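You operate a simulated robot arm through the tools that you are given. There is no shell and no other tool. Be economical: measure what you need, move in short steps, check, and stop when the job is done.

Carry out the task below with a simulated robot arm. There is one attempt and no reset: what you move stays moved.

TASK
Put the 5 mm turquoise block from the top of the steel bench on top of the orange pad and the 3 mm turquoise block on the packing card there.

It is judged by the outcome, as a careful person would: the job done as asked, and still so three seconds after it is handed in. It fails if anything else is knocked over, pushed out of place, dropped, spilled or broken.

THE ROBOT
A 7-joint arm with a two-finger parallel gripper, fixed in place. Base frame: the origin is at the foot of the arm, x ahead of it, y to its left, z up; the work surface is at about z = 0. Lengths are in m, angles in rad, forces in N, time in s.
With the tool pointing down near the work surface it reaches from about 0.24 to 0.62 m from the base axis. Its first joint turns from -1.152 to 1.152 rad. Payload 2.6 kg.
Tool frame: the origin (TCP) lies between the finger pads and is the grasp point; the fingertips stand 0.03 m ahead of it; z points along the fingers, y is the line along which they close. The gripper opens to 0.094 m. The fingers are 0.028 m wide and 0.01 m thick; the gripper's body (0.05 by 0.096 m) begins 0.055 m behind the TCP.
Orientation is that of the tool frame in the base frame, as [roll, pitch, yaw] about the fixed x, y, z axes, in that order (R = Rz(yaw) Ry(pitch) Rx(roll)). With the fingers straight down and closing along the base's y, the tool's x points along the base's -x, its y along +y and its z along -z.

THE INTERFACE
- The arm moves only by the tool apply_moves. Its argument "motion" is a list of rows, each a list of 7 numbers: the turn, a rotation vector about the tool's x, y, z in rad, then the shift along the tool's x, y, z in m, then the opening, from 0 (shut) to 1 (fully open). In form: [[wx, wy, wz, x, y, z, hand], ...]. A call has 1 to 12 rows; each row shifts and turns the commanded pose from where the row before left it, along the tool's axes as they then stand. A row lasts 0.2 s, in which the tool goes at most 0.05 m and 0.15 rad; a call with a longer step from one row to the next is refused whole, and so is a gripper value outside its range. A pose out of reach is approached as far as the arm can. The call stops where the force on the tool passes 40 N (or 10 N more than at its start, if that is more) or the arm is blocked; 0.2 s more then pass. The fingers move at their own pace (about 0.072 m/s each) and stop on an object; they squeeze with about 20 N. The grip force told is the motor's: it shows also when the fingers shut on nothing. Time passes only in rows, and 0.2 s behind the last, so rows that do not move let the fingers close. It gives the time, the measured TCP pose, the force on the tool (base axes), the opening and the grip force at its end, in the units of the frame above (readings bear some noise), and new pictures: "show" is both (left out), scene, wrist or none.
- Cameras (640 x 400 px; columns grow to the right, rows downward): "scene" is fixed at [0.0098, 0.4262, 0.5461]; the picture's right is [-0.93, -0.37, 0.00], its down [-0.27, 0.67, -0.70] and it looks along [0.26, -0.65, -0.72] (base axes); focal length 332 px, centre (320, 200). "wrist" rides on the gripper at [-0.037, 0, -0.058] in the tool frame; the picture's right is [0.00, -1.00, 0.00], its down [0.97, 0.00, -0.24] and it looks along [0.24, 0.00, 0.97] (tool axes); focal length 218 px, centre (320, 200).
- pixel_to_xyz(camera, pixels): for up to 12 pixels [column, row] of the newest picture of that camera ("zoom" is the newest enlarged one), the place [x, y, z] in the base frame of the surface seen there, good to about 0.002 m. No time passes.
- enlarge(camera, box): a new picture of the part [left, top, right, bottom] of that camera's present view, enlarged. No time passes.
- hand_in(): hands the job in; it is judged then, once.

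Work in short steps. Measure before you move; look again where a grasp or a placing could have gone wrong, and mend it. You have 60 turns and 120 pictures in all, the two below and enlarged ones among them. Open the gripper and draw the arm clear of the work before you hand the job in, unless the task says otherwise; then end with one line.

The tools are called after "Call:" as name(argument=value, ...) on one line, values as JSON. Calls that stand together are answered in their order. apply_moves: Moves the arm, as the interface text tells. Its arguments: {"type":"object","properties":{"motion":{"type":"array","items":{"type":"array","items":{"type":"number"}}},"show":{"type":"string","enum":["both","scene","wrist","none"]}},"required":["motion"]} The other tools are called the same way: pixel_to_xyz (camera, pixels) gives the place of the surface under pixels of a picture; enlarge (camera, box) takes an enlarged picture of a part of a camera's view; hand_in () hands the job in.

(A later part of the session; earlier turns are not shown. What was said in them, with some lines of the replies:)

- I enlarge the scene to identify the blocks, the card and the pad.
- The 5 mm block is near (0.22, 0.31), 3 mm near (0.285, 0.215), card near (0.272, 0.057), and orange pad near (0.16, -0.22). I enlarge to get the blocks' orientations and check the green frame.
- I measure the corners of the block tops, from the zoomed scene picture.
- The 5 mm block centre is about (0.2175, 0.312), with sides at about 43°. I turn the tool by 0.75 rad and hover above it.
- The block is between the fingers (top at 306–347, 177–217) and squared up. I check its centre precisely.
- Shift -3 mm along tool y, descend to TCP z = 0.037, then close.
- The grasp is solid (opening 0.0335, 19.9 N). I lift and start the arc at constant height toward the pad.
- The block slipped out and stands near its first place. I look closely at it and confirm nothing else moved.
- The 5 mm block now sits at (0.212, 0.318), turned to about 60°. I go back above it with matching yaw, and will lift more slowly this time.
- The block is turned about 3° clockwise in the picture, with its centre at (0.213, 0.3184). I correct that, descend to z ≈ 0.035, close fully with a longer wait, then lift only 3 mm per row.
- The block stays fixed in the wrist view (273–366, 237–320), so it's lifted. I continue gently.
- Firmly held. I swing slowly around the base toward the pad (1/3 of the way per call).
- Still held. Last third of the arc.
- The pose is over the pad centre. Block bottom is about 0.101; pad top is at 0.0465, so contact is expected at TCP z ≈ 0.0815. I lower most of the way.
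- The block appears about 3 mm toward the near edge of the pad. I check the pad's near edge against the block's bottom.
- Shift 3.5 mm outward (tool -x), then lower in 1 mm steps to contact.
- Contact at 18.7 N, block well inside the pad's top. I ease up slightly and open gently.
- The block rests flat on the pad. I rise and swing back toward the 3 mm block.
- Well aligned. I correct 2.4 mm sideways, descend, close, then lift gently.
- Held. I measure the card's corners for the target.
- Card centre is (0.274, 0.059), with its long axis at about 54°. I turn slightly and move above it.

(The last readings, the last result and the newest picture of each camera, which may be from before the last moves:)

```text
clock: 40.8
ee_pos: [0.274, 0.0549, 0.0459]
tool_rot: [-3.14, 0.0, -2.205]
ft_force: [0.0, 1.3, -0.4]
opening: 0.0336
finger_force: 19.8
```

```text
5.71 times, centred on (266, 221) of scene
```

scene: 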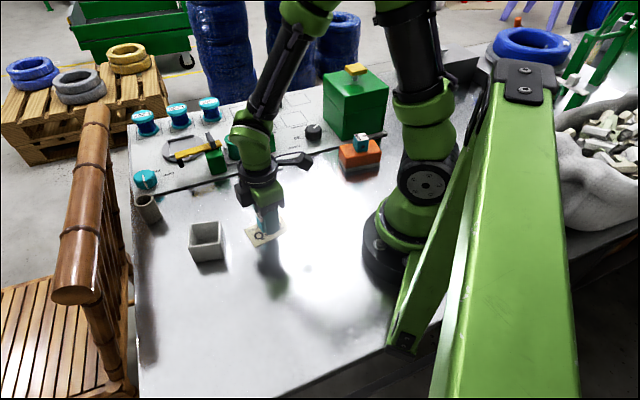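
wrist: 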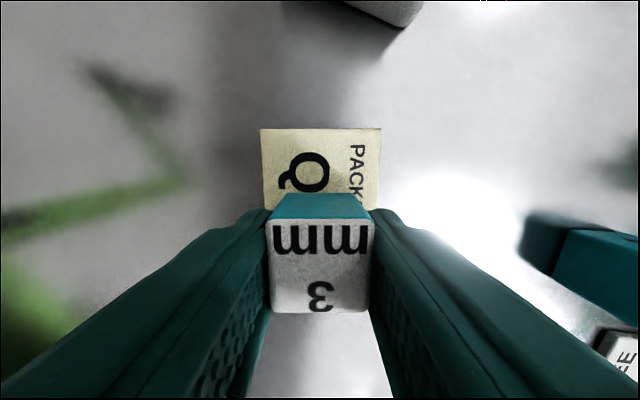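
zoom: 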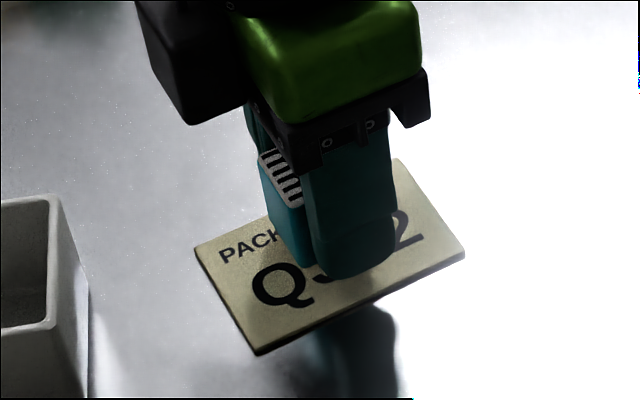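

Centred over the card. I lower ~8 mm then in 0.7 mm steps, watching force.

Call:
apply_moves(motion=[[0, 0, 0, 0, 0, 0.004, 0], [0, 0, 0, 0, 0, 0.003, 0], [0, 0, 0, 0, 0, 0.001, 0], [0, 0, 0, 0, 0, 0, 0]], show="none")

Call:
apply_moves(motion=[[0, 0, 0, 0, 0, 0.0007, 0], [0, 0, 0, 0, 0, 0, 0]], show="none")

Call:
apply_moves(motion=[[0, 0, 0, 0, 0, 0.0007, 0], [0, 0, 0, 0, 0, 0, 0]], show="none")

```text
clock: 41.8
ee_pos: [0.273, 0.0549, 0.0374]
tool_rot: [3.141, 0.0, -2.204]
ft_force: [0.4, 0.3, -0.5]
opening: 0.0336
finger_force: 19.6
```

```text
clock: 42.4
ee_pos: [0.2727, 0.0556, 0.037]
tool_rot: [-3.141, 0.002, -2.205]
ft_force: [0.0, 0.4, -0.2]
opening: 0.0336
finger_force: 20.3
```

```text
clock: 43.0
ee_pos: [0.2733, 0.0557, 0.0354]
tool_rot: [3.141, 0.0, -2.205]
ft_force: [-0.3, 0.3, -0.2]
opening: 0.0336
finger_force: 19.8
```

Call:
apply_moves(motion=[[0, 0, 0, 0, 0, 0.0005, 0], [0, 0, 0, 0, 0, 0, 0]], show="none")

Call:
enlarge(camera="scene", box=[241, 206, 291, 256])

```text
clock: 43.6
ee_pos: [0.2728, 0.0545, 0.0355]
tool_rot: [-3.142, 0.002, -2.203]
ft_force: [-0.2, 0.2, -0.6]
opening: 0.0337
finger_force: 20.0
```

```text
8.00 times, centred on (266, 231) of scene
```

zoom: 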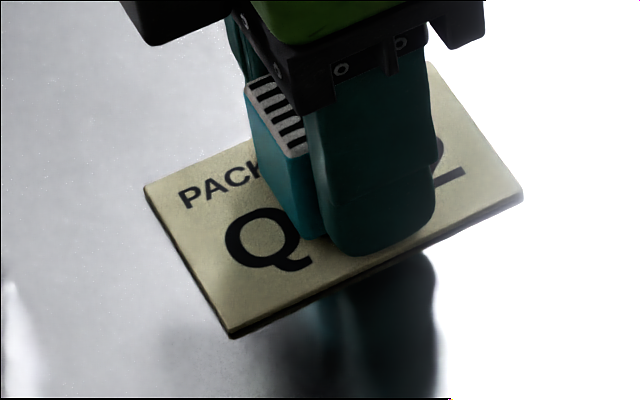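

Not yet in contact; continue in 0.5 mm steps.

Call:
apply_moves(motion=[[0, 0, 0, 0, 0, 0.0005, 0], [0, 0, 0, 0, 0, 0, 0]], show="none")

Call:
apply_moves(motion=[[0, 0, 0, 0, 0, 0.0005, 0], [0, 0, 0, 0, 0, 0, 0]], show="none")

```text
clock: 44.2
ee_pos: [0.2724, 0.0551, 0.0362]
tool_rot: [-3.142, 0.001, -2.202]
ft_force: [0.3, 0.6, -0.1]
opening: 0.0337
finger_force: 20.7
```

```text
clock: 44.8
ee_pos: [0.2734, 0.0542, 0.0353]
tool_rot: [-3.141, 0.001, -2.207]
ft_force: [0.3, 0.4, 0.5]
opening: 0.0335
finger_force: 19.5
```

Call:
apply_moves(motion=[[0, 0, 0, 0, 0, 0.0005, 0], [0, 0, 0, 0, 0, 0, 0]], show="none")

Call:
apply_moves(motion=[[0, 0, 0, 0, 0, 0.0005, 0], [0, 0, 0, 0, 0, 0, 0]])

Call:
enlarge(camera="scene", box=[251, 211, 281, 241])

```text
clock: 45.4
ee_pos: [0.2742, 0.0542, 0.0337]
tool_rot: [-3.141, 0.001, -2.206]
ft_force: [-0.7, -0.1, 1.7]
opening: 0.0334
finger_force: 19.9
```

```text
clock: 46.0
ee_pos: [0.2737, 0.0536, 0.034]
tool_rot: [-3.141, -0.001, -2.206]
ft_force: [1.5, 0.3, 2.4]
opening: 0.0335
finger_force: 20.5
```

scene: 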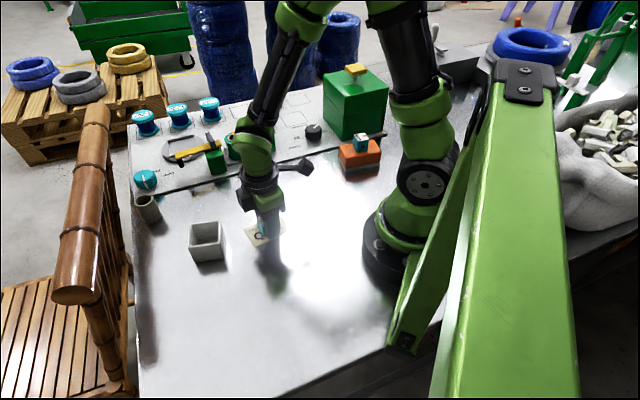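
wrist: 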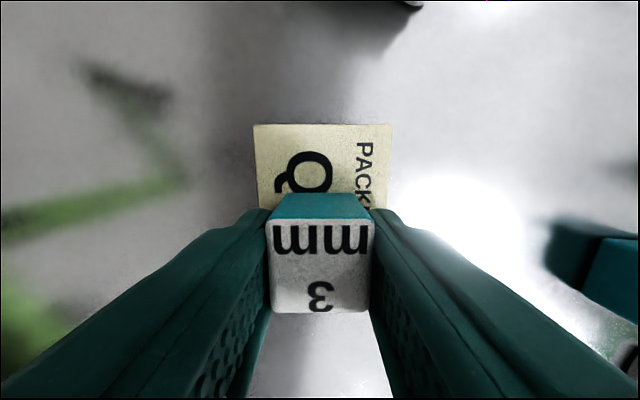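

```text
13.33 times, centred on (266, 226) of scene
```

zoom: 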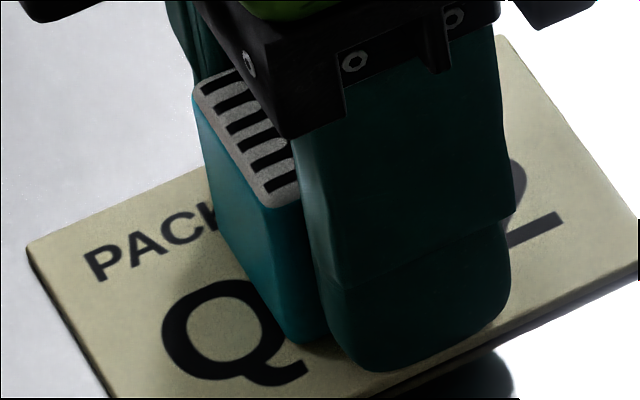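

Light contact (≈2.4 N). I release slowly, then rise straight up.

Call:
apply_moves(motion=[[0, 0, 0, 0, 0, 0, 0.37], [0, 0, 0, 0, 0, 0, 0.4], [0, 0, 0, 0, 0, 0, 0.45], [0, 0, 0, 0, 0, 0, 0.52], [0, 0, 0, 0, 0, 0, 0.58], [0, 0, 0, 0, 0, 0, 0.58]], show="wrist")

```text
clock: 47.4
ee_pos: [0.2727, 0.0561, 0.0332]
tool_rot: [3.141, -0.001, -2.205]
ft_force: [-0.3, -0.3, -0.2]
opening: 0.0543
finger_force: 0.1
```

wrist: 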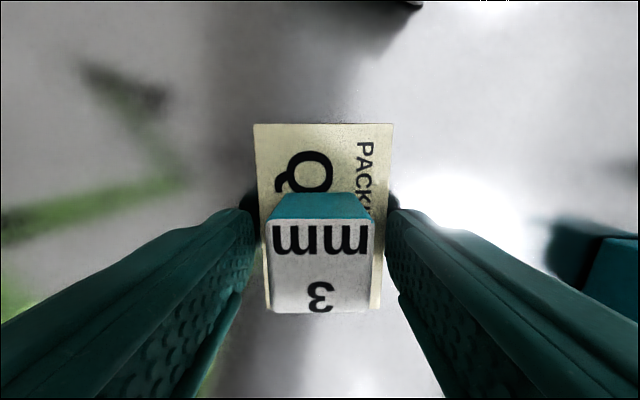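

Block stands on the card. I rise, then swing away so the scene can be checked.

Call:
apply_moves(motion=[[0, 0, 0, 0, 0, -0.01, 0.58], [0, 0, 0, 0, 0, -0.03, 0.58], [0, 0, 0, 0, 0, -0.04, 0.58], [0, 0, 0, 0, 0, -0.045, 0.58], [0, 0, 0, 0, 0, -0.045, 0.58], [0, 0, 0, -0.03, 0.02, -0.02, 0.58], [0, 0, 0, -0.03, 0.02, -0.02, 0.58], [0, 0, 0, -0.03, 0.02, 0, 0.58], [0, 0, 0, -0.03, 0.02, 0, 0.58], [0, 0, 0, 0, 0, 0, 0.58]])

Call:
enlarge(camera="scene", box=[230, 110, 390, 250])

```text
clock: 49.6
ee_pos: [0.281, 0.1986, 0.2447]
tool_rot: [-3.141, 0.001, -2.203]
ft_force: [0.8, -0.4, -0.4]
opening: 0.0547
finger_force: 0.0
```

scene: 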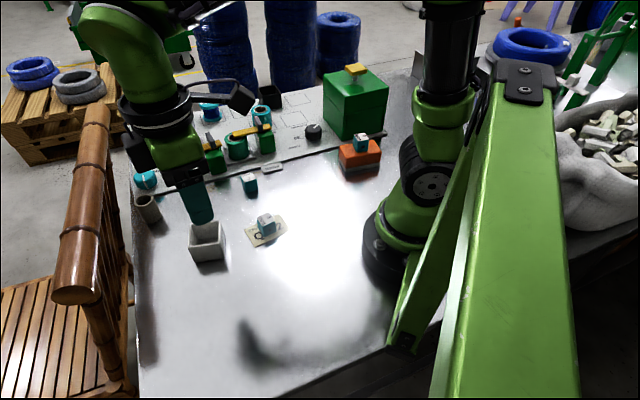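
wrist: 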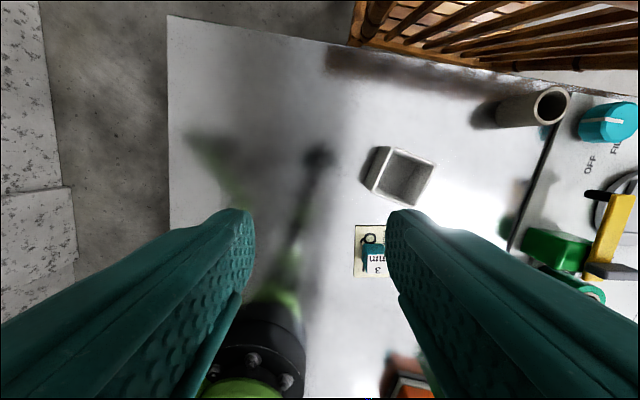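

```text
2.86 times, centred on (310, 180) of scene
```

zoom: 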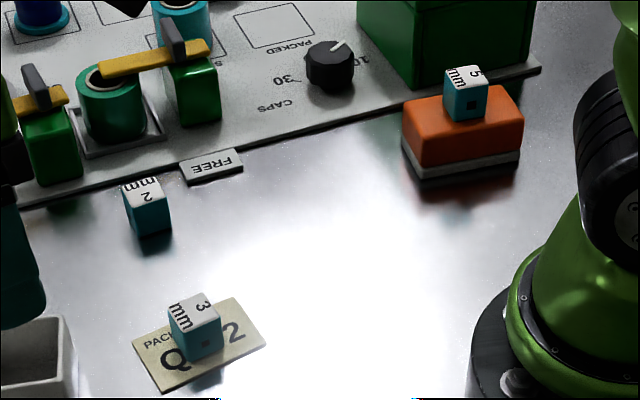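

Both blocks stand where asked, everything else is undisturbed, and the gripper is open and clear.

Call:
hand_in()

```text
The job is handed in.
```

The 5 mm block is on the orange pad and the 3 mm block is on the packing card. The 5 mm block slipped from the gripper on the first lift and stayed upright near its starting spot. I re-gripped it and placed it without further trouble, and nothing else looked disturbed in the last pictures.
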